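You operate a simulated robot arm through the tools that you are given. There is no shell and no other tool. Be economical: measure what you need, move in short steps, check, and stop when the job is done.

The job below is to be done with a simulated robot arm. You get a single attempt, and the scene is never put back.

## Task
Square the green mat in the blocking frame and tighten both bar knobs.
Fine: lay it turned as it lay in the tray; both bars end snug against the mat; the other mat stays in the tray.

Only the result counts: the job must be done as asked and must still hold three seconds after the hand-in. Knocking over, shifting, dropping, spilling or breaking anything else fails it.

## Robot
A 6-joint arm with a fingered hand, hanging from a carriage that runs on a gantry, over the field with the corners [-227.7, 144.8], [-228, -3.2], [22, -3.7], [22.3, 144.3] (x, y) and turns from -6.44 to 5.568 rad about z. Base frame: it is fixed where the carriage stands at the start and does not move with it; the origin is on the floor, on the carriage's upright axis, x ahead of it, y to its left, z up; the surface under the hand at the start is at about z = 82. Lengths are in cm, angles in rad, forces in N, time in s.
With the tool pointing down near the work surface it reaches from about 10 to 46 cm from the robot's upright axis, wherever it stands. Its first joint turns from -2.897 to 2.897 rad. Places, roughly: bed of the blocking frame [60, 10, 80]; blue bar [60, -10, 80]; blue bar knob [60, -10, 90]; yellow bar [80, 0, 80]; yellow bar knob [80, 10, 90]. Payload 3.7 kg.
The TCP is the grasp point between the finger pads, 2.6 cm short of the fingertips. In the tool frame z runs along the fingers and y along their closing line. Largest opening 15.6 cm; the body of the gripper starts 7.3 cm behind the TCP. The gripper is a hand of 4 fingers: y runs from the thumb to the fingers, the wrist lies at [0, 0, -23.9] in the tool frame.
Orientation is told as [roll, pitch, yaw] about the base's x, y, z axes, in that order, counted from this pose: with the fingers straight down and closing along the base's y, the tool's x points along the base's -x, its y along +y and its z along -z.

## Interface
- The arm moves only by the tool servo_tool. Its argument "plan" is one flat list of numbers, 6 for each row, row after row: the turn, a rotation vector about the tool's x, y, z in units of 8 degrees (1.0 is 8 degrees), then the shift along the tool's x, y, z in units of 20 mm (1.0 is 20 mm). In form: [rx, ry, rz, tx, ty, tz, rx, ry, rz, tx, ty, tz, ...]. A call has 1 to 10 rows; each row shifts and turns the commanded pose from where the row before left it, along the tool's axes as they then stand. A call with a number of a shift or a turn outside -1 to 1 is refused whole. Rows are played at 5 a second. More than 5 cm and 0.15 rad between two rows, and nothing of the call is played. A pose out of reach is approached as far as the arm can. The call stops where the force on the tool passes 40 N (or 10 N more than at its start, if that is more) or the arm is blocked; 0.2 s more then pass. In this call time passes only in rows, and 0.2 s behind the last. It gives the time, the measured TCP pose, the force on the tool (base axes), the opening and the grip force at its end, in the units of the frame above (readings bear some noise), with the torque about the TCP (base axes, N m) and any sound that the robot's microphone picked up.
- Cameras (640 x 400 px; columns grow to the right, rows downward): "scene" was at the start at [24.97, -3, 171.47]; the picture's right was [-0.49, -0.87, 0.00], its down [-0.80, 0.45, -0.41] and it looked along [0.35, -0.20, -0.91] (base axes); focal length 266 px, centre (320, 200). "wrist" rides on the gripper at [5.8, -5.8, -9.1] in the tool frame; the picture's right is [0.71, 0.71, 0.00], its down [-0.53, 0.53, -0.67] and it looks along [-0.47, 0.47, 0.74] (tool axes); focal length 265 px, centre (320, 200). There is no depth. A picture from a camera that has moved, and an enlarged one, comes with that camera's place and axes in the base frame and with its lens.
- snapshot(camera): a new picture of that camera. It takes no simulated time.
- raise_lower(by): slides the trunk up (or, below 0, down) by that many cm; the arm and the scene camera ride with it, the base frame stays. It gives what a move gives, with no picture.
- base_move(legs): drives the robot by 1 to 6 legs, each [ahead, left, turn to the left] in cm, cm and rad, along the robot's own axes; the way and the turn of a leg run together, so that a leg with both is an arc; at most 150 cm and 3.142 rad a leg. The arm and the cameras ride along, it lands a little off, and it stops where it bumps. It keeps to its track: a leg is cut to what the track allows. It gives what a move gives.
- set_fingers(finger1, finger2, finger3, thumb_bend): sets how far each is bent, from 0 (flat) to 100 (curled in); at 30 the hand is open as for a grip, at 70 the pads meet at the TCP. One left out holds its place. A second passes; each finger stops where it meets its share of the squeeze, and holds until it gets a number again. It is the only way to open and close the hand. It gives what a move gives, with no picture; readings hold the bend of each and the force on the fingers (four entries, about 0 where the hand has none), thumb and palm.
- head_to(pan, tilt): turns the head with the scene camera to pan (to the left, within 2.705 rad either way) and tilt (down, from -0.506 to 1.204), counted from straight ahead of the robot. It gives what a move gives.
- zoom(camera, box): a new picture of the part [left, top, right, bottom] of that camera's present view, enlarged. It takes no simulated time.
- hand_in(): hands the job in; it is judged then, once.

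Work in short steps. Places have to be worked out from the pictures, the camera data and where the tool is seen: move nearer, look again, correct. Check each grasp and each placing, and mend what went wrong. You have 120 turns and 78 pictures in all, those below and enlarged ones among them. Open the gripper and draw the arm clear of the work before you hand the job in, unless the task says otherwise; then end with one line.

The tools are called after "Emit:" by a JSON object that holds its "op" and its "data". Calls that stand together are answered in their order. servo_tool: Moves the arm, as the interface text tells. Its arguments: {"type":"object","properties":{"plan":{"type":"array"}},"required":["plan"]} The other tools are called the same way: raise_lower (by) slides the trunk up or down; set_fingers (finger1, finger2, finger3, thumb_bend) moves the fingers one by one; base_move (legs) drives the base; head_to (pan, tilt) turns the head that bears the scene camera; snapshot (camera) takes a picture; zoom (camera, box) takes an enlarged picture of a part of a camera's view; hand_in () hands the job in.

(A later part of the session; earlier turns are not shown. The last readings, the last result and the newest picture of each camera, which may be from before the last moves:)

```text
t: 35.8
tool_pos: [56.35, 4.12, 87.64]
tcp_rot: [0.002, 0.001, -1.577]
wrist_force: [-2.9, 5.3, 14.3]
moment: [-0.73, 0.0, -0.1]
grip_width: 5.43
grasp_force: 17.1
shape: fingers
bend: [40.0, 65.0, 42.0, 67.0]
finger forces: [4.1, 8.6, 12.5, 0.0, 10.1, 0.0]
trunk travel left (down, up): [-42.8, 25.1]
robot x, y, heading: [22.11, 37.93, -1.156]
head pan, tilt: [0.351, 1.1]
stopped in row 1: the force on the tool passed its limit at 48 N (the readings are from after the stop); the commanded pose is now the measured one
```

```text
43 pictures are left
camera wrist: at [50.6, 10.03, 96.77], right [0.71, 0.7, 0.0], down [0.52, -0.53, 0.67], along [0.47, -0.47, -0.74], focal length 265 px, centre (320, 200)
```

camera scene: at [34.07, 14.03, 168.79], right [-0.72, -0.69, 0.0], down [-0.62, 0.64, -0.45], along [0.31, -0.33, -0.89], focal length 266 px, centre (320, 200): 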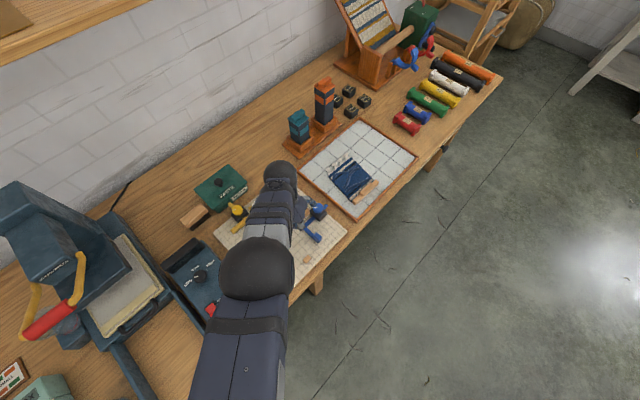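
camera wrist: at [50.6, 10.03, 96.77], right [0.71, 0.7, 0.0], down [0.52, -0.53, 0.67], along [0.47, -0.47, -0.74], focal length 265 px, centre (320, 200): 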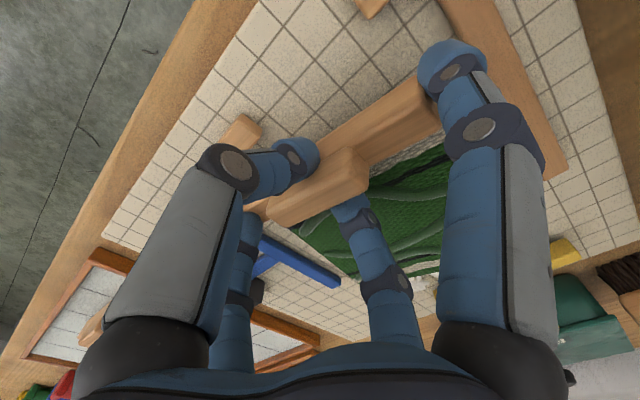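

Finger 3 on the -y side met something (upward force at y≈-5 from TCP), likely the blue tab. I look closer.

Emit:
{"op": "zoom", "data": {"camera": "scene", "box": [280, 180, 340, 240]}}

Emit:
{"op": "zoom", "data": {"camera": "wrist", "box": [190, 180, 350, 300]}}

```text
6.67 times, centred on (310, 210) of scene
camera zoom: at [33.82, 14.95, 158.28], right [-0.72, -0.69, 0.0], down [-0.62, 0.64, -0.45], along [0.31, -0.33, -0.89], focal length 1771 px, centre (387, 133)
```

zoom: 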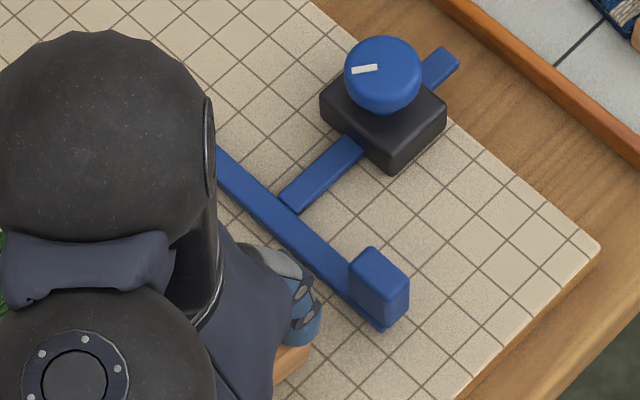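

```text
3.33 times, centred on (270, 240) of wrist
camera zoom: at [50.6, 10.03, 96.77], right [0.71, 0.7, 0.0], down [0.52, -0.53, 0.67], along [0.47, -0.47, -0.74], focal length 885 px, centre (487, 67)
```

zoom: 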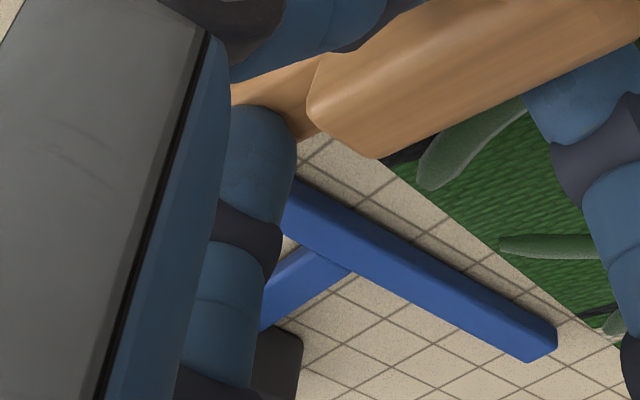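

The finger bends are back to their level values, so the mat is down on the bed (bed about 2 cm above the tray tiles), not on the bar. I ease up 2 mm, then drag it gently toward the fence corner.

Emit:
{"op": "servo_tool", "data": {"plan": [0, 0, 0, 0, 0, -0.1, 0, 0, 0, 0.1, -0.25, 0, 0, 0, 0, 0.1, -0.25, 0, 0, 0, 0, 0.1, -0.2, 0]}}

Emit:
{"op": "snapshot", "data": {"camera": "wrist"}}

```text
t: 36.8
tool_pos: [54.81, 4.76, 87.73]
tcp_rot: [-0.001, 0.004, -1.577]
wrist_force: [1.4, -0.1, 0.0]
moment: [-0.02, -0.06, 0.02]
grip_width: 5.39
grasp_force: 10.8
shape: fingers
bend: [40.0, 65.0, 42.0, 68.0]
finger forces: [3.6, 9.2, 1.1, 0.1, 8.5, 0.0]
trunk travel left (down, up): [-42.8, 25.1]
robot x, y, heading: [21.42, 37.53, -1.16]
head pan, tilt: [0.351, 1.1]
```

```text
40 pictures are left
camera wrist: at [49.14, 10.65, 96.88], right [0.71, 0.7, 0.0], down [0.52, -0.53, 0.67], along [0.47, -0.47, -0.74], focal length 265 px, centre (320, 200)
```

wrist: 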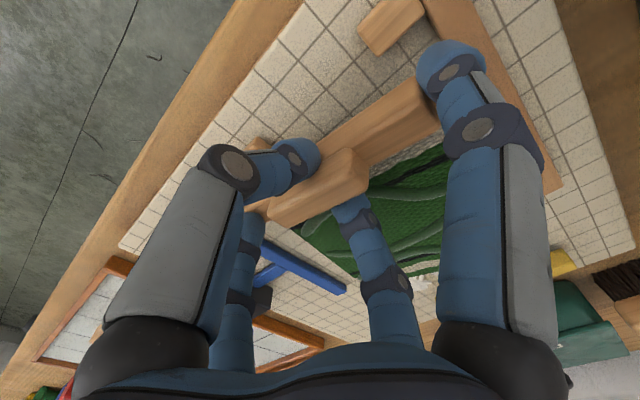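

I push on toward the -x blocks in 2 mm steps, looking for a rise in force.

Emit:
{"op": "servo_tool", "data": {"plan": [0, 0, 0, 0.05, -0.12, 0, 0, 0, 0, 0.05, -0.12, 0, 0, 0, 0, 0, -0.12, 0, 0, 0, 0, 0, -0.12, 0]}}

Emit:
{"op": "servo_tool", "data": {"plan": [0, 0, 0, 0, -0.12, 0, 0, 0, 0, 0, -0.12, 0]}}

```text
t: 37.8
tool_pos: [53.92, 5.06, 87.73]
tcp_rot: [-0.001, 0.0, -1.576]
wrist_force: [3.9, 0.8, -0.9]
moment: [-0.03, -0.11, 0.08]
grip_width: 5.37
grasp_force: 10.9
shape: fingers
bend: [40.0, 65.0, 43.0, 68.0]
finger forces: [3.7, 10.2, 0.9, 0.0, 6.8, 0.1]
trunk travel left (down, up): [-42.8, 25.1]
robot x, y, heading: [21.73, 37.83, -1.157]
head pan, tilt: [0.351, 1.1]
```

```text
t: 38.4
tool_pos: [53.57, 5.05, 87.7]
tcp_rot: [0.004, 0.0, -1.575]
wrist_force: [8.2, 1.5, 2.5]
moment: [-0.06, -0.28, 0.14]
grip_width: 5.31
grasp_force: 11.5
shape: fingers
bend: [40.0, 63.0, 43.0, 69.0]
finger forces: [3.4, 11.9, 1.6, 0.0, 5.2, 0.0]
trunk travel left (down, up): [-42.8, 25.1]
robot x, y, heading: [21.69, 37.95, -1.156]
head pan, tilt: [0.351, 1.1]
```

The batten now seats on the blocks (8 N). I ease back slightly and open the fingers a little.

Emit:
{"op": "servo_tool", "data": {"plan": [0, 0, 0, 0, 0.12, 0]}}

Emit:
{"op": "set_fingers", "data": {"finger1": 37, "finger2": 58, "finger3": 37, "thumb_bend": 58}}

Emit:
{"op": "servo_tool", "data": {"plan": [0, 0, 0, 0, 0, -0.3, 0, 0, 0, 0, 0, -0.5, 0, 0, 0, 0, 0, -0.7, 0, 0, 0, 0, 0, -1]}}

Emit:
{"op": "snapshot", "data": {"camera": "wrist"}}

```text
t: 38.8
tool_pos: [53.69, 5.0, 87.73]
tcp_rot: [0.0, 0.003, -1.577]
wrist_force: [0.6, 3.6, 7.5]
moment: [-0.35, -0.12, 0.12]
grip_width: 5.3
grasp_force: 14.0
shape: fingers
bend: [40.0, 63.0, 43.0, 69.0]
finger forces: [3.8, 9.9, 6.6, 0.1, 7.4, 0.0]
trunk travel left (down, up): [-42.8, 25.1]
robot x, y, heading: [21.29, 38.24, -1.158]
head pan, tilt: [0.351, 1.1]
```

```text
t: 39.8
tool_pos: [53.61, 4.86, 87.77]
tcp_rot: [0.0, -0.002, -1.576]
wrist_force: [0.3, -0.5, -0.1]
moment: [-0.06, 0.04, 0.0]
grip_width: 6.43
grasp_force: 0.1
shape: fingers
bend: [37.0, 57.0, 37.0, 57.0]
finger forces: [0.0, 0.0, 0.1, 0.0, 0.0, 0.1]
trunk travel left (down, up): [-42.8, 25.1]
robot x, y, heading: [21.53, 37.9, -1.161]
head pan, tilt: [0.351, 1.1]
```

```text
t: 40.8
tool_pos: [53.55, 4.99, 92.74]
tcp_rot: [0.001, 0.0, -1.575]
wrist_force: [0.9, 1.0, 0.5]
moment: [-0.04, 0.01, -0.03]
grip_width: 6.42
grasp_force: 0.0
shape: fingers
bend: [37.0, 57.0, 37.0, 57.0]
finger forces: [0.0, 0.0, 0.0, 0.0, 0.0, 0.0]
trunk travel left (down, up): [-42.8, 25.1]
robot x, y, heading: [21.6, 37.34, -1.16]
head pan, tilt: [0.351, 1.1]
```

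```text
39 pictures are left
camera wrist: at [47.97, 10.89, 101.98], right [0.71, 0.7, 0.0], down [0.52, -0.53, 0.67], along [0.47, -0.47, -0.74], focal length 265 px, centre (320, 200)
```

wrist: 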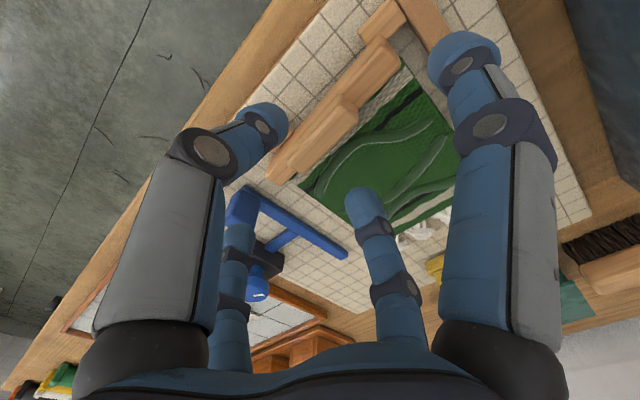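

Released cleanly; the mat lies by the fences. I raise and pull back to see the whole frame.

Emit:
{"op": "raise_lower", "data": {"by": 15}}

Emit:
{"op": "base_move", "data": {"legs": [[-11.2, -0.6, 0]]}}

Emit:
{"op": "snapshot", "data": {"camera": "wrist"}}

Emit:
{"op": "zoom", "data": {"camera": "scene", "box": [200, 130, 400, 270]}}

```text
t: 42.5
tool_pos: [53.66, 5.09, 107.77]
tcp_rot: [-0.001, 0.003, -1.577]
wrist_force: [0.1, 0.4, -0.2]
moment: [0.03, 0.01, 0.0]
grip_width: 6.43
grasp_force: 0.1
shape: fingers
bend: [37.0, 57.0, 37.0, 57.0]
finger forces: [0.0, 0.0, 0.0, 0.1, 0.0, 0.0]
trunk travel left (down, up): [-57.8, 10.1]
robot x, y, heading: [21.73, 37.76, -1.156]
head pan, tilt: [0.351, 1.1]
```

```text
t: 43.7
tool_pos: [48.57, 15.11, 107.82]
tcp_rot: [0.0, 0.0, -1.577]
wrist_force: [0.0, 0.5, 0.1]
moment: [-0.02, 0.01, 0.01]
grip_width: 6.43
grasp_force: 0.0
shape: fingers
bend: [37.0, 57.0, 37.0, 57.0]
finger forces: [0.0, 0.0, 0.1, 0.1, 0.1, 0.0]
trunk travel left (down, up): [-57.8, 10.1]
robot x, y, heading: [16.72, 47.94, -1.16]
head pan, tilt: [0.351, 1.1]
```

```text
38 pictures are left
camera wrist: at [42.86, 20.98, 116.96], right [0.71, 0.7, 0.0], down [0.52, -0.53, 0.67], along [0.47, -0.47, -0.74], focal length 265 px, centre (320, 200)
```

wrist: 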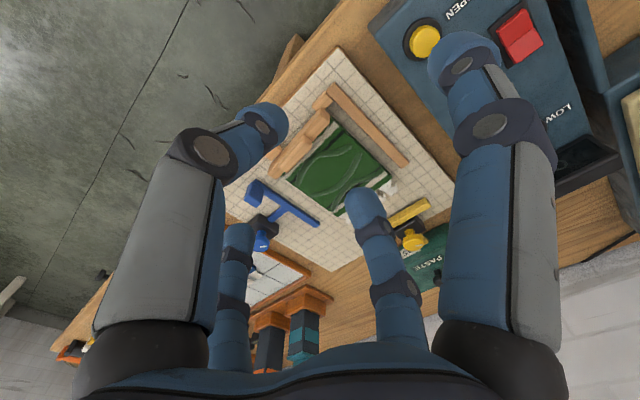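

```text
2.86 times, centred on (300, 200) of scene
camera zoom: at [28.72, 25.04, 173.3], right [-0.72, -0.69, 0.0], down [-0.62, 0.64, -0.45], along [0.31, -0.33, -0.89], focal length 759 px, centre (377, 200)
```

zoom: 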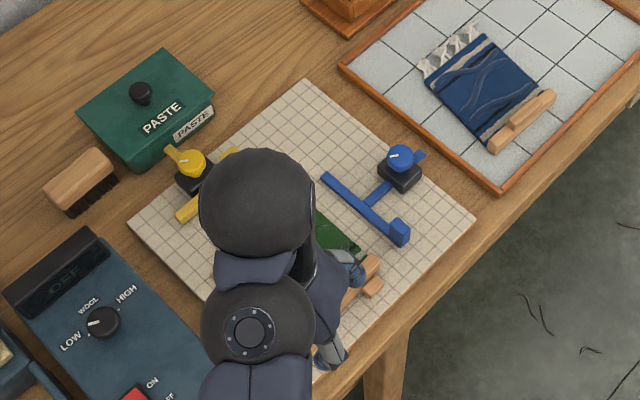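

Good view from the wrist; I enlarge it to measure the mat and bars.

Emit:
{"op": "zoom", "data": {"camera": "wrist", "box": [230, 60, 470, 270]}}

```text
1.90 times, centred on (350, 165) of wrist
camera zoom: at [42.86, 20.98, 116.96], right [0.71, 0.7, 0.0], down [0.52, -0.53, 0.67], along [0.47, -0.47, -0.74], focal length 506 px, centre (263, 267)
```

zoom: 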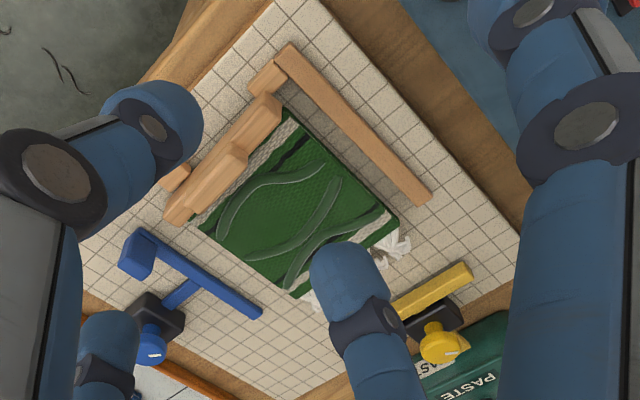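

The mat lies square near the fences. Next the blue bar: I'll use the closed fingers as a pusher behind its tab, so I move over to about (53.6,-11) with fingers closed.

Emit:
{"op": "set_fingers", "data": {"finger1": 69, "finger2": 69, "finger3": 69, "thumb_bend": 69}}

Emit:
{"op": "base_move", "data": {"legs": [[25.8, -5.8, 0]]}}

Emit:
{"op": "raise_lower", "data": {"by": -9}}

Emit:
{"op": "snapshot", "data": {"camera": "wrist"}}

Emit:
{"op": "zoom", "data": {"camera": "scene", "box": [180, 120, 400, 260]}}

```text
t: 44.7
tool_pos: [48.51, 15.12, 107.71]
tcp_rot: [-0.001, -0.001, -1.578]
wrist_force: [-0.7, -0.4, 0.0]
moment: [0.0, -0.03, 0.03]
grip_width: 0.01
grasp_force: 0.1
shape: fingers
bend: [68.0, 69.0, 68.0, 69.0]
finger forces: [0.1, 0.1, 0.1, 0.0, 0.1, 0.0]
trunk travel left (down, up): [-57.8, 10.1]
robot x, y, heading: [16.45, 48.24, -1.155]
head pan, tilt: [0.351, 1.1]
```

```text
t: 46.6
tool_pos: [53.45, -10.29, 107.77]
tcp_rot: [0.0, 0.001, -1.577]
wrist_force: [0.2, -0.1, 0.6]
moment: [-0.02, 0.0, -0.01]
grip_width: 0.01
grasp_force: 0.1
shape: fingers
bend: [68.0, 69.0, 68.0, 69.0]
finger forces: [0.1, 0.1, 0.0, 0.0, 0.1, 0.0]
trunk travel left (down, up): [-57.8, 10.1]
robot x, y, heading: [21.49, 22.36, -1.166]
head pan, tilt: [0.351, 1.1]
```

```text
t: 47.9
tool_pos: [53.45, -10.34, 98.75]
tcp_rot: [-0.001, 0.001, -1.577]
wrist_force: [0.2, -0.8, -0.5]
moment: [-0.04, 0.01, -0.03]
grip_width: 0.02
grasp_force: 0.0
shape: fingers
bend: [68.0, 69.0, 68.0, 69.0]
finger forces: [0.0, 0.0, 0.0, 0.1, 0.1, 0.0]
trunk travel left (down, up): [-48.8, 19.1]
robot x, y, heading: [21.28, 22.94, -1.159]
head pan, tilt: [0.351, 1.1]
```

```text
35 pictures are left
camera wrist: at [47.69, -4.45, 107.95], right [0.71, 0.7, 0.0], down [0.52, -0.53, 0.67], along [0.47, -0.47, -0.74], focal length 265 px, centre (320, 200)
```

wrist: 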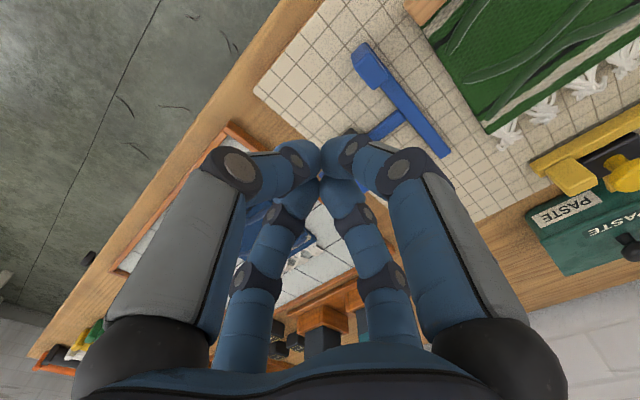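

```text
2.86 times, centred on (290, 190) of scene
camera zoom: at [33.54, -0.41, 164.3], right [-0.72, -0.69, 0.0], down [-0.62, 0.64, -0.45], along [0.31, -0.33, -0.89], focal length 759 px, centre (406, 229)
```

zoom: 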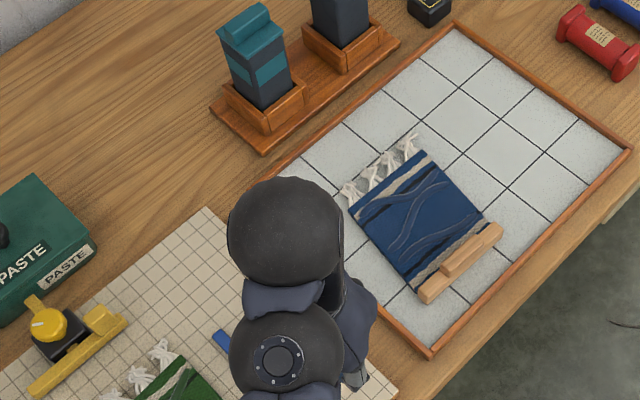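

The blue tab is near (54.2,-5.9). I turn the hand 28° so neither knob nor tab lies under a finger, then lower in stages behind the tab.

Emit:
{"op": "servo_tool", "data": {"plan": [0, 0, -0.9, 0, 0, 0, 0, 0, -0.9, 0, 0, 0, 0, 0, -0.9, 0, 0, 0, 0, 0, -0.8, 0, 0, 0]}}

Emit:
{"op": "raise_lower", "data": {"by": -6}}

Emit:
{"op": "snapshot", "data": {"camera": "wrist"}}

```text
t: 48.9
tool_pos: [53.47, -10.45, 98.8]
tcp_rot: [0.001, -0.001, -1.086]
wrist_force: [-0.1, 0.0, -1.1]
moment: [-0.01, 0.01, 0.05]
grip_width: 0.0
grasp_force: 0.0
shape: fingers
bend: [68.0, 69.0, 68.0, 69.0]
finger forces: [0.1, 0.1, 0.0, 0.0, 0.0, 0.0]
trunk travel left (down, up): [-48.8, 19.1]
robot x, y, heading: [21.61, 22.71, -1.159]
head pan, tilt: [0.351, 1.1]
```

```text
t: 49.9
tool_pos: [53.52, -10.41, 92.79]
tcp_rot: [0.0, 0.0, -1.086]
wrist_force: [-0.1, 0.0, 0.5]
moment: [0.03, 0.0, -0.01]
grip_width: 0.0
grasp_force: 0.1
shape: fingers
bend: [68.0, 69.0, 68.0, 69.0]
finger forces: [0.1, 0.0, 0.0, 0.0, 0.0, 0.0]
trunk travel left (down, up): [-42.8, 25.1]
robot x, y, heading: [21.45, 22.59, -1.161]
head pan, tilt: [0.351, 1.1]
```

```text
33 pictures are left
camera wrist: at [45.65, -7.89, 101.93], right [0.3, 0.95, 0.0], down [0.71, -0.22, 0.67], along [0.64, -0.2, -0.74], focal length 265 px, centre (320, 200)
```

wrist: 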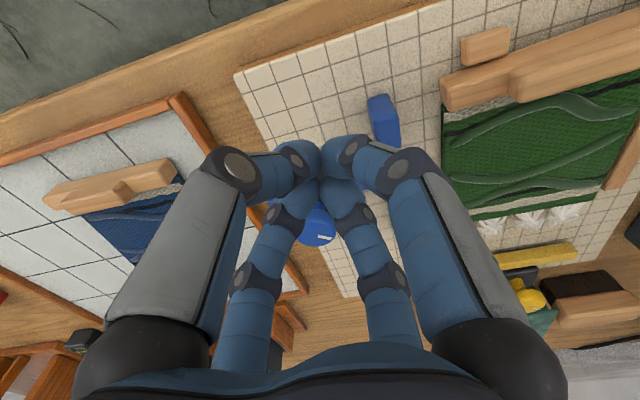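

Clear of knob and tab. I lower by servo to z≈88 with a slight -x shift.

Emit:
{"op": "servo_tool", "data": {"plan": [0, 0, 0, 0.09, -0.18, 0.6, 0, 0, 0, 0, 0, 0.6, 0, 0, 0, 0, 0, 0.6, 0, 0, 0, 0, 0, 0.5]}}

Emit:
{"op": "snapshot", "data": {"camera": "wrist"}}

```text
t: 50.9
tool_pos: [53.11, -10.24, 88.2]
tcp_rot: [0.0, 0.001, -1.088]
wrist_force: [-0.4, 0.4, -1.5]
moment: [0.0, 0.02, -0.01]
grip_width: 0.0
grasp_force: 0.1
shape: fingers
bend: [68.0, 69.0, 68.0, 69.0]
finger forces: [0.0, 0.1, 0.0, 0.0, 0.0, 0.0]
trunk travel left (down, up): [-42.8, 25.1]
robot x, y, heading: [21.02, 22.57, -1.155]
head pan, tilt: [0.351, 1.1]
```

```text
32 pictures are left
camera wrist: at [45.27, -7.81, 97.26], right [0.3, 0.95, 0.0], down [0.71, -0.22, 0.67], along [0.64, -0.2, -0.74], focal length 265 px, centre (320, 200)
```

wrist: 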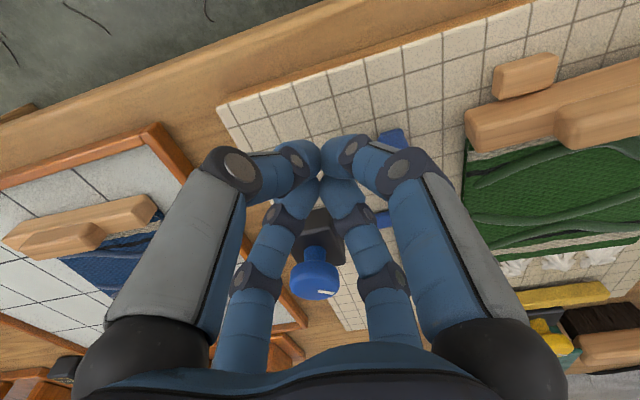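

In place behind the tab. I push in +y in 5 mm rows.

Emit:
{"op": "servo_tool", "data": {"plan": [0, 0, 0, 0.221, 0.117, 0.2, 0, 0, 0, 0.221, 0.117, 0, 0, 0, 0, 0.221, 0.117, 0, 0, 0, 0, 0.221, 0.117, 0, 0, 0, 0, 0.221, 0.117, 0, 0, 0, 0, 0.221, 0.117, 0]}}

Emit:
{"op": "snapshot", "data": {"camera": "wrist"}}

```text
t: 52.2
tool_pos: [53.1, -7.37, 87.87]
tcp_rot: [-0.001, 0.001, -1.087]
wrist_force: [-0.5, -0.8, 0.3]
moment: [0.02, -0.01, 0.01]
grip_width: 0.0
grasp_force: 0.7
shape: fingers
bend: [68.0, 69.0, 68.0, 69.0]
finger forces: [0.0, 1.9, 0.0, 0.0, 0.1, 0.0]
trunk travel left (down, up): [-42.8, 25.1]
robot x, y, heading: [21.45, 22.84, -1.162]
head pan, tilt: [0.351, 1.1]
```

```text
31 pictures are left
camera wrist: at [45.28, -4.84, 96.96], right [0.3, 0.95, 0.0], down [0.71, -0.22, 0.67], along [0.64, -0.2, -0.74], focal length 265 px, centre (320, 200)
```

wrist: 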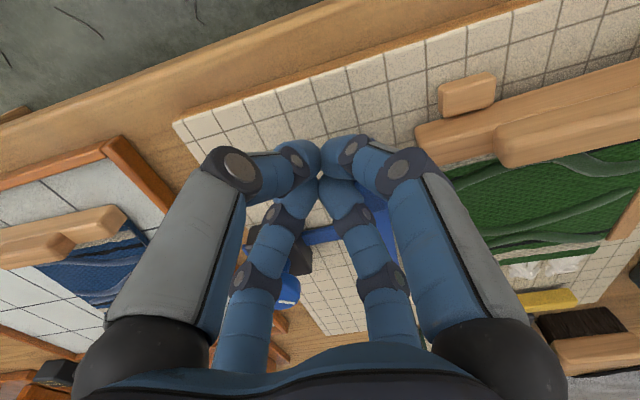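

Finger 2 has made contact at 2 N. I continue pushing.

Emit:
{"op": "servo_tool", "data": {"plan": [0, 0, 0, 0.221, 0.117, 0, 0, 0, 0, 0.221, 0.117, 0, 0, 0, 0, 0.221, 0.117, 0, 0, 0, 0, 0.221, 0.117, 0]}}

Emit:
{"op": "snapshot", "data": {"camera": "wrist"}}

```text
t: 53.2
tool_pos: [53.1, -5.4, 87.91]
tcp_rot: [0.0, 0.0, -1.089]
wrist_force: [-0.1, -0.4, 1.2]
moment: [-0.02, -0.01, -0.02]
grip_width: 0.02
grasp_force: 0.2
shape: fingers
bend: [68.0, 69.0, 68.0, 69.0]
finger forces: [0.0, 1.7, 0.0, 0.0, 0.1, 0.0]
trunk travel left (down, up): [-42.8, 25.1]
robot x, y, heading: [21.56, 22.46, -1.164]
head pan, tilt: [0.351, 1.1]
```

```text
30 pictures are left
camera wrist: at [45.27, -2.9, 96.95], right [0.3, 0.95, 0.0], down [0.71, -0.22, 0.67], along [0.64, -0.2, -0.74], focal length 265 px, centre (320, 200)
```

wrist: 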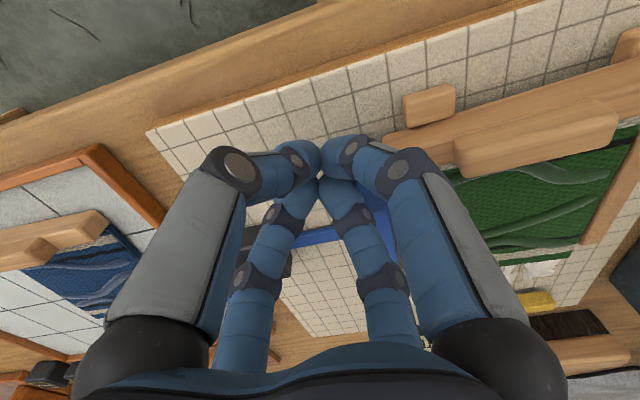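

The bar follows with ~1.7 N. I continue in smaller rows until resistance shows.

Emit:
{"op": "servo_tool", "data": {"plan": [0, 0, 0, 0.177, 0.093, 0, 0, 0, 0, 0.177, 0.093, 0, 0, 0, 0, 0.177, 0.093, 0, 0, 0, 0, 0.177, 0.093, 0]}}

Emit:
{"op": "servo_tool", "data": {"plan": [0, 0, 0, 0.133, 0.07, 0, 0, 0, 0, 0.133, 0.07, 0]}}

Emit:
{"op": "zoom", "data": {"camera": "wrist", "box": [230, 60, 640, 310]}}

```text
t: 54.2
tool_pos: [53.13, -3.99, 87.8]
tcp_rot: [0.0, 0.001, -1.086]
wrist_force: [0.2, -1.5, 0.0]
moment: [0.02, -0.04, 0.0]
grip_width: 0.0
grasp_force: 1.2
shape: fingers
bend: [68.0, 69.0, 68.0, 69.0]
finger forces: [0.0, 2.0, 0.1, 0.1, 0.0, 0.0]
trunk travel left (down, up): [-42.8, 25.1]
robot x, y, heading: [21.59, 22.41, -1.163]
head pan, tilt: [0.351, 1.1]
```

```text
t: 54.9
tool_pos: [53.05, -3.21, 87.8]
tcp_rot: [-0.001, -0.001, -1.088]
wrist_force: [0.6, -0.6, 0.9]
moment: [-0.03, 0.01, -0.03]
grip_width: 0.0
grasp_force: 0.4
shape: fingers
bend: [68.0, 69.0, 68.0, 69.0]
finger forces: [0.0, 2.0, 0.1, 0.0, 0.0, 0.0]
trunk travel left (down, up): [-42.8, 25.1]
robot x, y, heading: [21.37, 22.84, -1.158]
head pan, tilt: [0.351, 1.1]
```

```text
1.56 times, centred on (435, 185) of wrist
camera zoom: at [45.3, -0.73, 96.98], right [0.3, 0.95, 0.0], down [0.71, -0.22, 0.67], along [0.64, -0.2, -0.74], focal length 414 px, centre (140, 223)
```

zoom: 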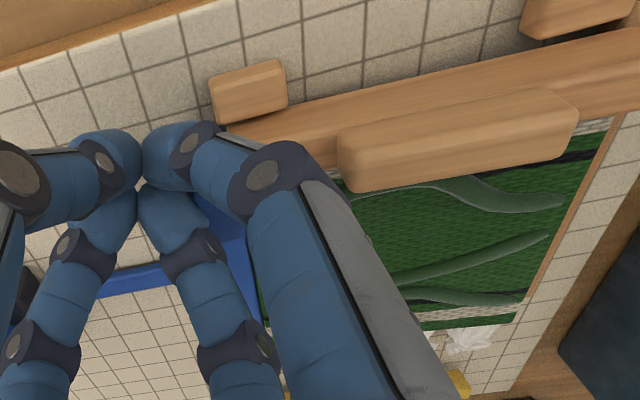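

The bar is close to the mat edge. I go on in 2 mm rows, watching for a firm force.

Emit:
{"op": "servo_tool", "data": {"plan": [0, 0, 0, 0.088, 0.047, 0, 0, 0, 0, 0.088, 0.047, 0, 0, 0, 0, 0.088, 0.047, 0, 0, 0, 0, 0.088, 0.047, 0]}}

Emit:
{"op": "servo_tool", "data": {"plan": [0, 0, 0, 0.088, 0.047, 0, 0, 0, 0, 0.088, 0.047, 0]}}

Emit:
{"op": "servo_tool", "data": {"plan": [0, 0, 0, 0.088, 0.047, 0]}}

```text
t: 55.9
tool_pos: [52.92, -2.58, 87.87]
tcp_rot: [0.001, 0.0, -1.086]
wrist_force: [0.7, -1.1, 1.0]
moment: [0.01, -0.01, -0.02]
grip_width: 0.0
grasp_force: 0.8
shape: fingers
bend: [68.0, 69.0, 68.0, 69.0]
finger forces: [0.0, 2.2, 0.0, 0.1, 0.0, 0.0]
trunk travel left (down, up): [-42.8, 25.1]
robot x, y, heading: [21.42, 22.72, -1.157]
head pan, tilt: [0.351, 1.1]
```

```text
t: 56.5
tool_pos: [53.05, -2.24, 87.69]
tcp_rot: [0.001, 0.0, -1.089]
wrist_force: [0.3, -4.4, -0.2]
moment: [0.0, 0.01, -0.06]
grip_width: 0.0
grasp_force: 2.9
shape: fingers
bend: [68.0, 70.0, 68.0, 69.0]
finger forces: [0.1, 5.0, 0.0, 0.1, 0.2, 0.1]
trunk travel left (down, up): [-42.8, 25.1]
robot x, y, heading: [21.52, 22.53, -1.159]
head pan, tilt: [0.351, 1.1]
```

```text
t: 56.9
tool_pos: [53.15, -1.98, 87.84]
tcp_rot: [-0.001, 0.001, -1.088]
wrist_force: [-0.8, -5.7, 1.5]
moment: [-0.1, -0.01, -0.09]
grip_width: 0.0
grasp_force: 3.9
shape: fingers
bend: [68.0, 70.0, 68.0, 69.0]
finger forces: [0.0, 7.9, 0.0, 0.0, 0.0, 0.0]
trunk travel left (down, up): [-42.8, 25.1]
robot x, y, heading: [21.24, 22.28, -1.161]
head pan, tilt: [0.351, 1.1]
```

Force climbs to 6–8 N: the bar meets the mat. I check whether the mat has reached the long fence.

Emit:
{"op": "zoom", "data": {"camera": "wrist", "box": [330, 40, 640, 280]}}

```text
1.67 times, centred on (485, 160) of wrist
camera zoom: at [45.3, 0.54, 96.97], right [0.3, 0.95, 0.0], down [0.71, -0.22, 0.67], along [0.64, -0.2, -0.74], focal length 442 px, centre (45, 267)
```

zoom: 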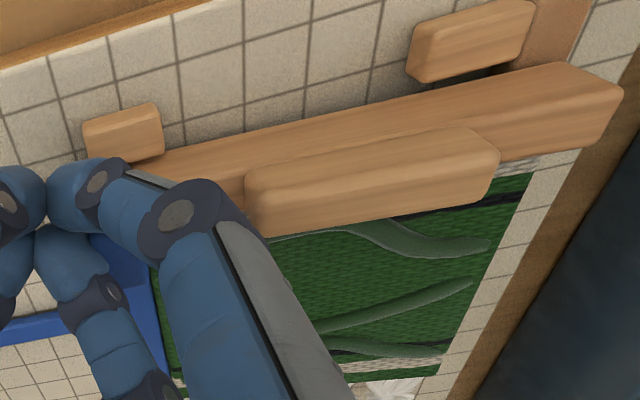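

The fence seems hidden behind the mat edge; I must check the mat hasn't ridden up. I back off, lift, and look from above.

Emit:
{"op": "servo_tool", "data": {"plan": [0, 0, 0, -0.3, -0.15, 0, 0, 0, 0, 0, 0, -1, 0, 0, 0, 0, 0, -1, 0, 0, 0, 0, 0, -1]}}

Emit:
{"op": "raise_lower", "data": {"by": 14}}

Emit:
{"op": "base_move", "data": {"legs": [[-11, 0, 0]]}}

Emit:
{"op": "snapshot", "data": {"camera": "wrist"}}

```text
t: 57.9
tool_pos: [54.46, -3.38, 90.63]
tcp_rot: [-0.001, 0.0, -1.087]
wrist_force: [0.1, 0.3, 0.3]
moment: [0.0, 0.02, -0.01]
grip_width: 0.0
grasp_force: 0.0
shape: fingers
bend: [68.0, 69.0, 68.0, 69.0]
finger forces: [0.0, 0.1, 0.0, 0.0, 0.1, 0.0]
out of reach, approached as far as the arm can: row 3, 4
trunk travel left (down, up): [-42.8, 25.1]
robot x, y, heading: [21.3, 22.65, -1.158]
head pan, tilt: [0.351, 1.1]
```

```text
t: 59.5
tool_pos: [54.52, -3.53, 104.72]
tcp_rot: [-0.001, -0.001, -1.088]
wrist_force: [0.2, -0.4, 0.8]
moment: [-0.01, -0.01, -0.04]
grip_width: 0.0
grasp_force: 0.0
shape: fingers
bend: [68.0, 69.0, 68.0, 69.0]
finger forces: [0.1, 0.0, 0.0, 0.0, 0.0, 0.0]
trunk travel left (down, up): [-56.8, 11.1]
robot x, y, heading: [21.74, 22.71, -1.159]
head pan, tilt: [0.351, 1.1]
```

```text
t: 60.7
tool_pos: [50.02, 6.52, 104.67]
tcp_rot: [0.0, 0.001, -1.091]
wrist_force: [-0.2, -0.6, 0.3]
moment: [0.0, 0.01, -0.01]
grip_width: 0.0
grasp_force: 0.0
shape: fingers
bend: [68.0, 69.0, 68.0, 69.0]
finger forces: [0.0, 0.1, 0.0, 0.1, 0.0, 0.1]
trunk travel left (down, up): [-56.8, 11.1]
robot x, y, heading: [16.88, 32.8, -1.164]
head pan, tilt: [0.351, 1.1]
```

```text
27 pictures are left
camera wrist: at [42.21, 8.94, 113.78], right [0.3, 0.95, 0.0], down [0.71, -0.22, 0.67], along [0.64, -0.2, -0.74], focal length 265 px, centre (320, 200)
```

wrist: 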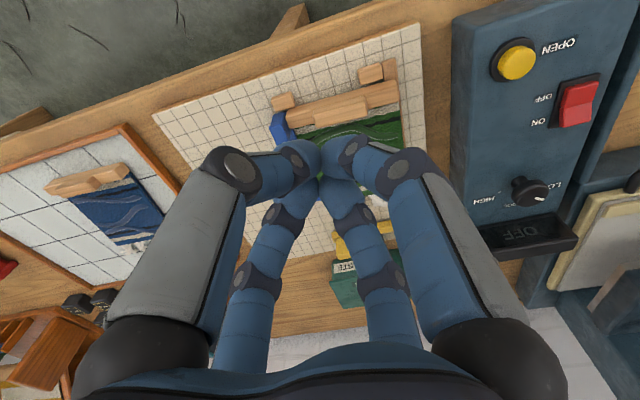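

Emit:
{"op": "zoom", "data": {"camera": "wrist", "box": [250, 50, 430, 160]}}

Emit:
{"op": "zoom", "data": {"camera": "scene", "box": [200, 130, 400, 290]}}

```text
3.56 times, centred on (340, 105) of wrist
camera zoom: at [42.21, 8.94, 113.78], right [0.3, 0.95, 0.0], down [0.71, -0.22, 0.67], along [0.64, -0.2, -0.74], focal length 944 px, centre (249, 538)
```

zoom: 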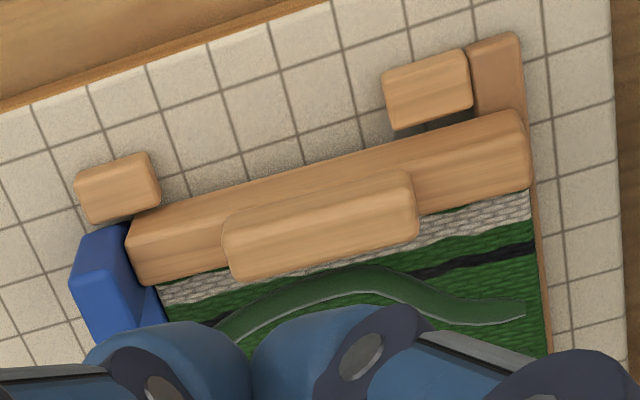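

```text
2.50 times, centred on (300, 210) of scene
camera zoom: at [29.09, 9.63, 172.3], right [-0.72, -0.69, 0.0], down [-0.61, 0.65, -0.45], along [0.31, -0.33, -0.89], focal length 664 px, centre (370, 175)
```

zoom: 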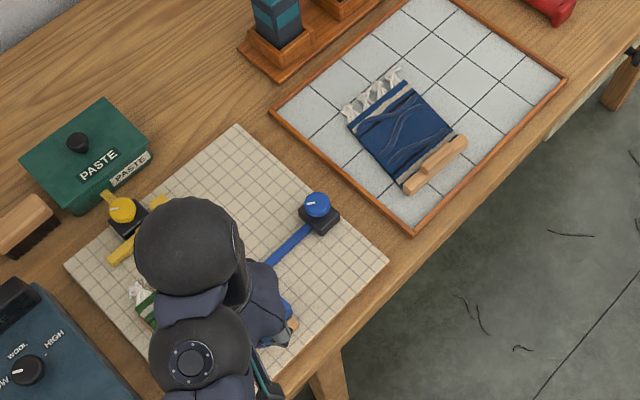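

The mat's +y edge has been pushed up over the long fence by about 1 cm. I'll regrip the handle, move it back ~1.2 cm in -y (pushing the bar back with it) and set it down inside the fence.

Emit:
{"op": "set_fingers", "data": {"finger1": 30, "finger2": 57, "finger3": 5, "thumb_bend": 57}}

Emit:
{"op": "servo_tool", "data": {"plan": [0, 0, 0.9, 0, 0, 0, 0, 0, 0.9, 0, 0, 0, 0, 0, 0.9, 0, 0, 0, 0, 0, 0.9, 0, 0, 0, 0, 0, 0, 0.3, 0.9, 0, 0, 0, 0, 0.3, 0.9, 0]}}

Emit:
{"op": "raise_lower", "data": {"by": -10}}

Emit:
{"op": "snapshot", "data": {"camera": "wrist"}}

```text
t: 61.7
tool_pos: [49.98, 6.37, 104.63]
tcp_rot: [0.001, 0.0, -1.091]
wrist_force: [0.4, -0.5, 0.0]
moment: [-0.01, 0.01, 0.02]
grip_width: 7.76
grasp_force: 0.0
shape: fingers
bend: [30.0, 56.0, 5.0, 56.0]
finger forces: [0.1, 0.1, 0.0, 0.1, 0.1, 0.0]
trunk travel left (down, up): [-56.8, 11.1]
robot x, y, heading: [17.23, 32.96, -1.162]
head pan, tilt: [0.351, 1.1]
```

```text
t: 63.1
tool_pos: [53.82, 7.54, 104.66]
tcp_rot: [0.003, 0.0, -1.595]
wrist_force: [0.6, 0.2, 0.4]
moment: [0.01, -0.02, -0.03]
grip_width: 7.77
grasp_force: 0.1
shape: fingers
bend: [30.0, 56.0, 5.0, 56.0]
finger forces: [0.0, 0.0, 0.1, 0.1, 0.0, 0.0]
trunk travel left (down, up): [-56.8, 11.1]
robot x, y, heading: [16.87, 32.61, -1.166]
head pan, tilt: [0.351, 1.1]
```

```text
t: 64.5
tool_pos: [53.71, 7.47, 94.67]
tcp_rot: [-0.001, 0.001, -1.593]
wrist_force: [-0.3, -0.5, 0.2]
moment: [0.03, -0.02, 0.01]
grip_width: 7.76
grasp_force: 0.0
shape: fingers
bend: [30.0, 56.0, 5.0, 56.0]
finger forces: [0.1, 0.0, 0.0, 0.0, 0.1, 0.0]
trunk travel left (down, up): [-46.8, 21.1]
robot x, y, heading: [16.71, 32.61, -1.166]
head pan, tilt: [0.351, 1.1]
```

```text
24 pictures are left
camera wrist: at [48.04, 13.51, 103.81], right [0.72, 0.69, 0.0], down [0.51, -0.54, 0.67], along [0.46, -0.48, -0.74], focal length 265 px, centre (320, 200)
```

wrist: 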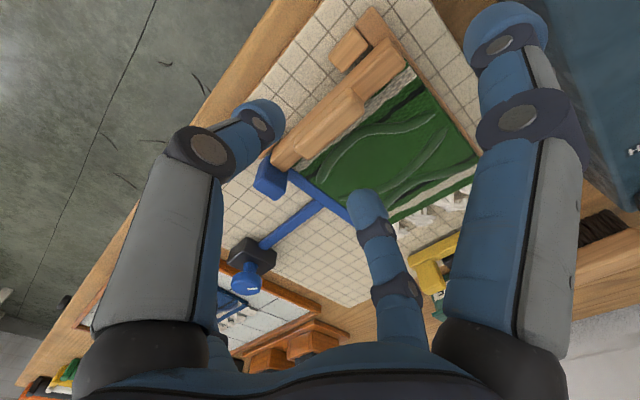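

Aligned over the grip. I lower to z≈88 and grip with thumb and finger 2.

Emit:
{"op": "servo_tool", "data": {"plan": [0, 0, 0, 0.1, 0.08, 0.9, 0, 0, 0, 0, 0, 0.9, 0, 0, 0, 0, 0, 0.8, 0, 0, 0, 0, 0, 0.5, 0, 0, 0, 0, 0, 0.3]}}

Emit:
{"op": "set_fingers", "data": {"finger2": 75, "thumb_bend": 75}}

Emit:
{"op": "servo_tool", "data": {"plan": [0, 0, 0, 0, 0, -0.25, 0, 0, 0, -0.15, 0, 0, 0, 0, 0, -0.15, 0, 0]}}

Emit:
{"op": "zoom", "data": {"camera": "wrist", "box": [210, 0, 530, 260]}}

```text
t: 65.7
tool_pos: [53.8, 7.77, 87.88]
tcp_rot: [-0.001, -0.002, -1.594]
wrist_force: [0.3, 0.4, 0.2]
moment: [0.04, 0.0, 0.01]
grip_width: 7.76
grasp_force: 0.0
shape: fingers
bend: [30.0, 56.0, 5.0, 56.0]
finger forces: [0.0, 0.0, 0.0, 0.0, 0.0, 0.0]
trunk travel left (down, up): [-46.8, 21.1]
robot x, y, heading: [16.98, 32.85, -1.163]
head pan, tilt: [0.351, 1.1]
```

```text
t: 66.7
tool_pos: [53.83, 7.69, 87.87]
tcp_rot: [0.001, -0.001, -1.593]
wrist_force: [1.5, -0.1, -0.6]
moment: [0.03, -0.07, 0.0]
grip_width: 7.11
grasp_force: 7.6
shape: fingers
bend: [30.0, 63.0, 5.0, 69.0]
finger forces: [0.0, 8.3, 0.0, 0.0, 6.5, 0.0]
trunk travel left (down, up): [-46.8, 21.1]
robot x, y, heading: [17.03, 33.01, -1.16]
head pan, tilt: [0.351, 1.1]
```

```text
t: 67.5
tool_pos: [53.73, 7.2, 88.29]
tcp_rot: [0.0, 0.002, -1.593]
wrist_force: [-1.1, 0.2, -0.1]
moment: [0.03, -0.02, 0.01]
grip_width: 7.09
grasp_force: 7.5
shape: fingers
bend: [30.0, 63.0, 5.0, 69.0]
finger forces: [0.0, 7.2, 0.1, 0.0, 7.6, 0.0]
trunk travel left (down, up): [-46.8, 21.1]
robot x, y, heading: [17.14, 32.64, -1.163]
head pan, tilt: [0.351, 1.1]
```

```text
1.54 times, centred on (370, 130) of wrist
camera zoom: at [48.12, 13.16, 97.48], right [0.72, 0.69, 0.0], down [0.51, -0.54, 0.67], along [0.46, -0.48, -0.74], focal length 408 px, centre (243, 308)
```

zoom: 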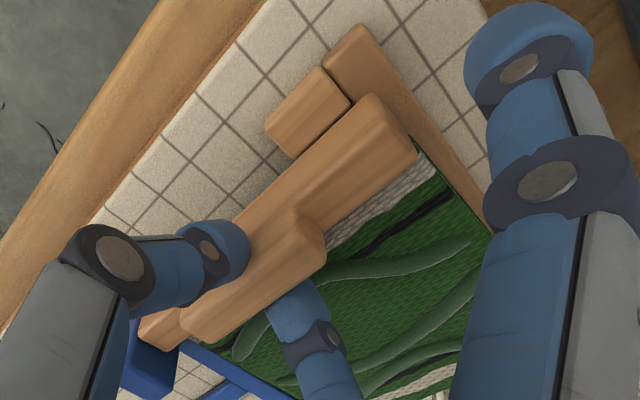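

Half a centimetre recovered. I move 0.8 cm further in -y and set it down.

Emit:
{"op": "servo_tool", "data": {"plan": [0, 0, 0, -0.15, 0, 0, 0, 0, 0, -0.15, 0, 0, 0, 0, 0, -0.12, 0, 0, 0, 0, 0, 0, 0, 0.2]}}

Emit:
{"op": "zoom", "data": {"camera": "wrist", "box": [210, 0, 530, 260]}}

```text
t: 68.5
tool_pos: [53.89, 6.27, 88.05]
tcp_rot: [0.001, 0.001, -1.593]
wrist_force: [-1.5, 1.0, 1.2]
moment: [0.02, -0.07, 0.0]
grip_width: 7.1
grasp_force: 8.1
shape: fingers
bend: [30.0, 63.0, 5.0, 69.0]
finger forces: [0.0, 7.8, 0.1, 0.0, 8.5, 0.1]
trunk travel left (down, up): [-46.8, 21.1]
robot x, y, heading: [16.97, 32.86, -1.165]
head pan, tilt: [0.351, 1.1]
```

```text
1.54 times, centred on (370, 130) of wrist
camera zoom: at [48.21, 12.2, 97.12], right [0.72, 0.69, 0.0], down [0.51, -0.54, 0.67], along [0.46, -0.48, -0.74], focal length 408 px, centre (243, 308)
```

zoom: 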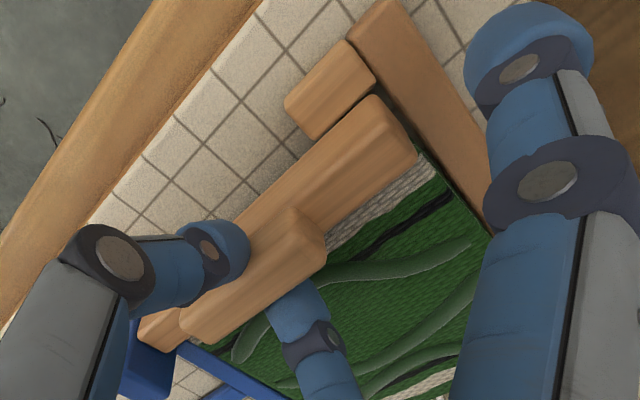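

The mat edge is now inside the fence. I lower the last millimetres and nudge it against the -x blocks.

Emit:
{"op": "servo_tool", "data": {"plan": [0, 0, -0.15, 0, 0, 0.15, 0, 0, 0, 0, -0.12, 0, 0, 0, 0, 0, -0.12, 0]}}

Emit:
{"op": "servo_tool", "data": {"plan": [0, 0, 0, 0, -0.12, 0]}}

```text
t: 69.2
tool_pos: [53.48, 6.18, 87.74]
tcp_rot: [0.004, -0.002, -1.573]
wrist_force: [5.0, 0.0, 7.3]
moment: [0.02, -0.29, 0.01]
grip_width: 7.07
grasp_force: 8.9
shape: fingers
bend: [30.0, 62.0, 5.0, 72.0]
finger forces: [0.0, 11.4, 0.0, 0.0, 6.5, 0.0]
trunk travel left (down, up): [-46.8, 21.1]
robot x, y, heading: [16.75, 32.7, -1.162]
head pan, tilt: [0.351, 1.1]
```

```text
t: 69.7
tool_pos: [53.24, 6.22, 87.6]
tcp_rot: [0.001, -0.003, -1.574]
wrist_force: [5.6, -0.9, 5.2]
moment: [0.0, -0.26, 0.02]
grip_width: 7.07
grasp_force: 8.8
shape: fingers
bend: [30.0, 62.0, 5.0, 72.0]
finger forces: [0.1, 11.5, 0.1, 0.0, 6.1, 0.0]
trunk travel left (down, up): [-46.8, 21.1]
robot x, y, heading: [16.82, 32.64, -1.168]
head pan, tilt: [0.351, 1.1]
```

Seated against the blocks at ~5 N. I release and lift for a check from above.

Emit:
{"op": "set_fingers", "data": {"finger2": 56, "thumb_bend": 57}}

Emit:
{"op": "servo_tool", "data": {"plan": [0, 0, 0, 0, 0, -0.4, 0, 0, 0, 0, 0, -0.8, 0, 0, 0, 0, 0, -1, 0, 0, 0, 0, 0, -1, 0, 0, 0, 0, 0, -1]}}

Emit:
{"op": "raise_lower", "data": {"by": 10}}

Emit:
{"op": "zoom", "data": {"camera": "wrist", "box": [210, 0, 490, 260]}}

```text
t: 70.7
tool_pos: [53.02, 6.27, 87.72]
tcp_rot: [0.0, -0.001, -1.572]
wrist_force: [-0.3, -0.1, 0.1]
moment: [-0.01, 0.01, 0.0]
grip_width: 7.77
grasp_force: 0.0
shape: fingers
bend: [30.0, 56.0, 5.0, 56.0]
finger forces: [0.1, 0.0, 0.0, 0.0, 0.0, 0.1]
trunk travel left (down, up): [-46.8, 21.1]
robot x, y, heading: [16.98, 32.77, -1.163]
head pan, tilt: [0.351, 1.1]
```

```text
t: 71.8
tool_pos: [52.99, 6.34, 96.16]
tcp_rot: [0.0, -0.001, -1.572]
wrist_force: [-0.4, -0.7, 0.3]
moment: [-0.03, -0.02, 0.03]
grip_width: 7.77
grasp_force: 0.0
shape: fingers
bend: [30.0, 56.0, 5.0, 56.0]
finger forces: [0.0, 0.0, 0.0, 0.1, 0.0, 0.0]
trunk travel left (down, up): [-46.8, 21.1]
robot x, y, heading: [16.73, 32.77, -1.161]
head pan, tilt: [0.351, 1.1]
```

```text
t: 73.2
tool_pos: [53.18, 6.38, 106.14]
tcp_rot: [0.001, 0.0, -1.571]
wrist_force: [-0.9, -0.3, 0.3]
moment: [0.03, 0.05, -0.03]
grip_width: 7.8
grasp_force: 0.0
shape: fingers
bend: [30.0, 56.0, 5.0, 56.0]
finger forces: [0.0, 0.1, 0.0, 0.1, 0.0, 0.0]
trunk travel left (down, up): [-56.8, 11.1]
robot x, y, heading: [16.76, 32.62, -1.16]
head pan, tilt: [0.351, 1.1]
```

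```text
1.54 times, centred on (350, 130) of wrist
camera zoom: at [47.29, 12.15, 115.27], right [0.71, 0.71, 0.0], down [0.52, -0.53, 0.67], along [0.47, -0.47, -0.74], focal length 408 px, centre (274, 308)
```

zoom: 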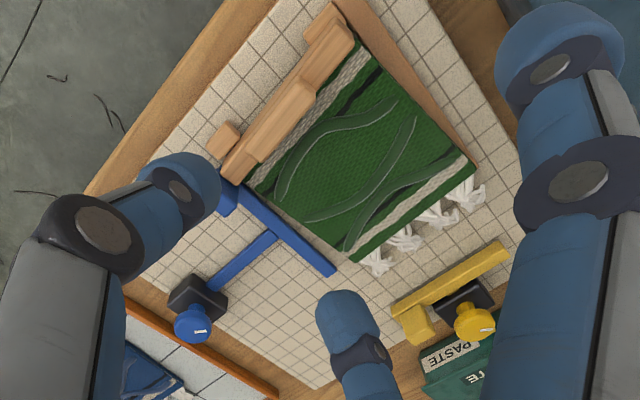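

The mat ended turned about +0.1 rad, its far +y corner resting on the fence. I'll regrip with matching yaw, then twist it back so the far edge drops inside the fence.

Emit:
{"op": "raise_lower", "data": {"by": -10}}

Emit:
{"op": "servo_tool", "data": {"plan": [0, 0, -0.6, 0.05, 0.15, 1, 0, 0, 0, 0, 0, 1, 0, 0, 0, 0, 0, 1, 0, 0, 0, 0, 0, 0.7, 0, 0, 0, 0, 0, 0.48]}}

Emit:
{"op": "set_fingers", "data": {"finger2": 75, "thumb_bend": 75}}

Emit:
{"op": "servo_tool", "data": {"plan": [0, 0, 0, 0, 0.25, -0.25, 0, 0, 0.5, -0.1, 0, 0, 0, 0, 0.5, -0.1, 0, 0, 0, 0, 0.5, -0.1, 0, 0]}}

Emit:
{"op": "zoom", "data": {"camera": "wrist", "box": [210, 0, 530, 260]}}

```text
t: 74.5
tool_pos: [53.1, 6.3, 96.12]
tcp_rot: [-0.001, 0.0, -1.573]
wrist_force: [0.2, 0.7, 0.2]
moment: [0.01, 0.03, 0.0]
grip_width: 7.76
grasp_force: 0.1
shape: fingers
bend: [30.0, 56.0, 5.0, 56.0]
finger forces: [0.1, 0.1, 0.1, 0.0, 0.0, 0.0]
trunk travel left (down, up): [-46.8, 21.1]
robot x, y, heading: [17.13, 32.81, -1.165]
head pan, tilt: [0.351, 1.1]
```

```text
t: 75.7
tool_pos: [53.42, 6.35, 87.8]
tcp_rot: [-0.001, 0.001, -1.487]
wrist_force: [0.2, 0.1, -0.4]
moment: [0.0, 0.01, 0.0]
grip_width: 7.73
grasp_force: 0.1
shape: fingers
bend: [30.0, 56.0, 5.0, 56.0]
finger forces: [0.1, 0.0, 0.0, 0.0, 0.0, 0.1]
trunk travel left (down, up): [-46.8, 21.1]
robot x, y, heading: [16.85, 32.72, -1.161]
head pan, tilt: [0.351, 1.1]
```

```text
t: 76.7
tool_pos: [53.39, 6.36, 87.8]
tcp_rot: [0.001, 0.001, -1.488]
wrist_force: [0.1, -0.3, -0.4]
moment: [-0.03, -0.04, 0.02]
grip_width: 7.14
grasp_force: 8.3
shape: fingers
bend: [30.0, 65.0, 5.0, 68.0]
finger forces: [0.1, 8.2, 0.0, 0.0, 8.5, 0.0]
trunk travel left (down, up): [-46.8, 21.1]
robot x, y, heading: [16.94, 32.33, -1.165]
head pan, tilt: [0.351, 1.1]
```

```text
t: 77.7
tool_pos: [53.8, 5.84, 88.36]
tcp_rot: [0.0, 0.0, -1.7]
wrist_force: [0.9, 1.2, -0.5]
moment: [0.02, 0.0, 0.05]
grip_width: 7.16
grasp_force: 9.1
shape: fingers
bend: [30.0, 64.0, 5.0, 68.0]
finger forces: [0.0, 9.0, 0.0, 0.0, 8.6, 0.1]
trunk travel left (down, up): [-46.8, 21.1]
robot x, y, heading: [16.76, 32.53, -1.16]
head pan, tilt: [0.351, 1.1]
```

```text
1.54 times, centred on (370, 130) of wrist
camera zoom: at [48.87, 12.39, 97.45], right [0.79, 0.61, 0.0], down [0.45, -0.59, 0.67], along [0.41, -0.53, -0.74], focal length 408 px, centre (243, 308)
```

zoom: 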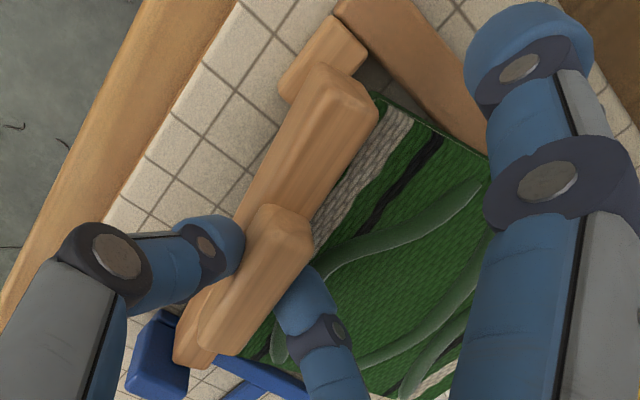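

The mat's yaw didn't follow: its far corner is caught on the fence, and the blue bar leaves no room. I'll park the mat 3.5 cm in +y, push the blue bar back, and then re-lay the mat as the first time.

Emit:
{"op": "servo_tool", "data": {"plan": [0, 0, -0.5, 0, 0, -0.4, 0, 0, -0.5, 0.35, 0.03, 0, 0, 0, 0, 0.35, 0, 0, 0, 0, 0, 0.35, 0, 0, 0, 0, 0, 0.35, 0, 0, 0, 0, 0, 0.35, 0, 0]}}

Emit:
{"op": "zoom", "data": {"camera": "wrist", "box": [180, 0, 560, 300]}}

```text
t: 79.1
tool_pos: [53.86, 9.38, 89.04]
tcp_rot: [-0.002, 0.001, -1.559]
wrist_force: [0.6, 0.3, 0.7]
moment: [0.01, -0.01, 0.01]
grip_width: 7.1
grasp_force: 8.3
shape: fingers
bend: [30.0, 64.0, 5.0, 68.0]
finger forces: [0.1, 8.5, 0.0, 0.1, 8.3, 0.0]
trunk travel left (down, up): [-46.8, 21.1]
robot x, y, heading: [17.18, 32.74, -1.159]
head pan, tilt: [0.351, 1.1]
```

```text
1.33 times, centred on (370, 150) of wrist
camera zoom: at [48.06, 15.15, 98.2], right [0.7, 0.72, 0.0], down [0.53, -0.52, 0.67], along [0.48, -0.47, -0.74], focal length 354 px, centre (253, 267)
```

zoom: 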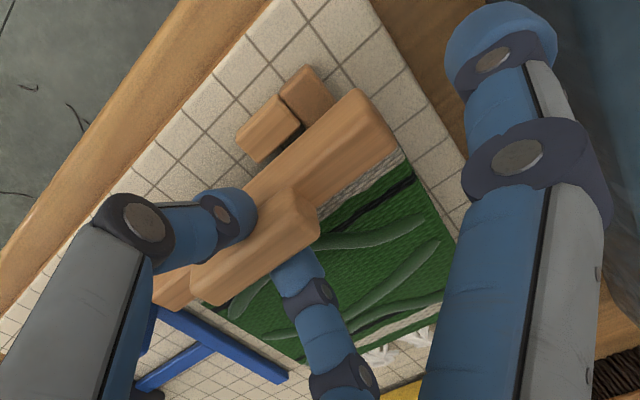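

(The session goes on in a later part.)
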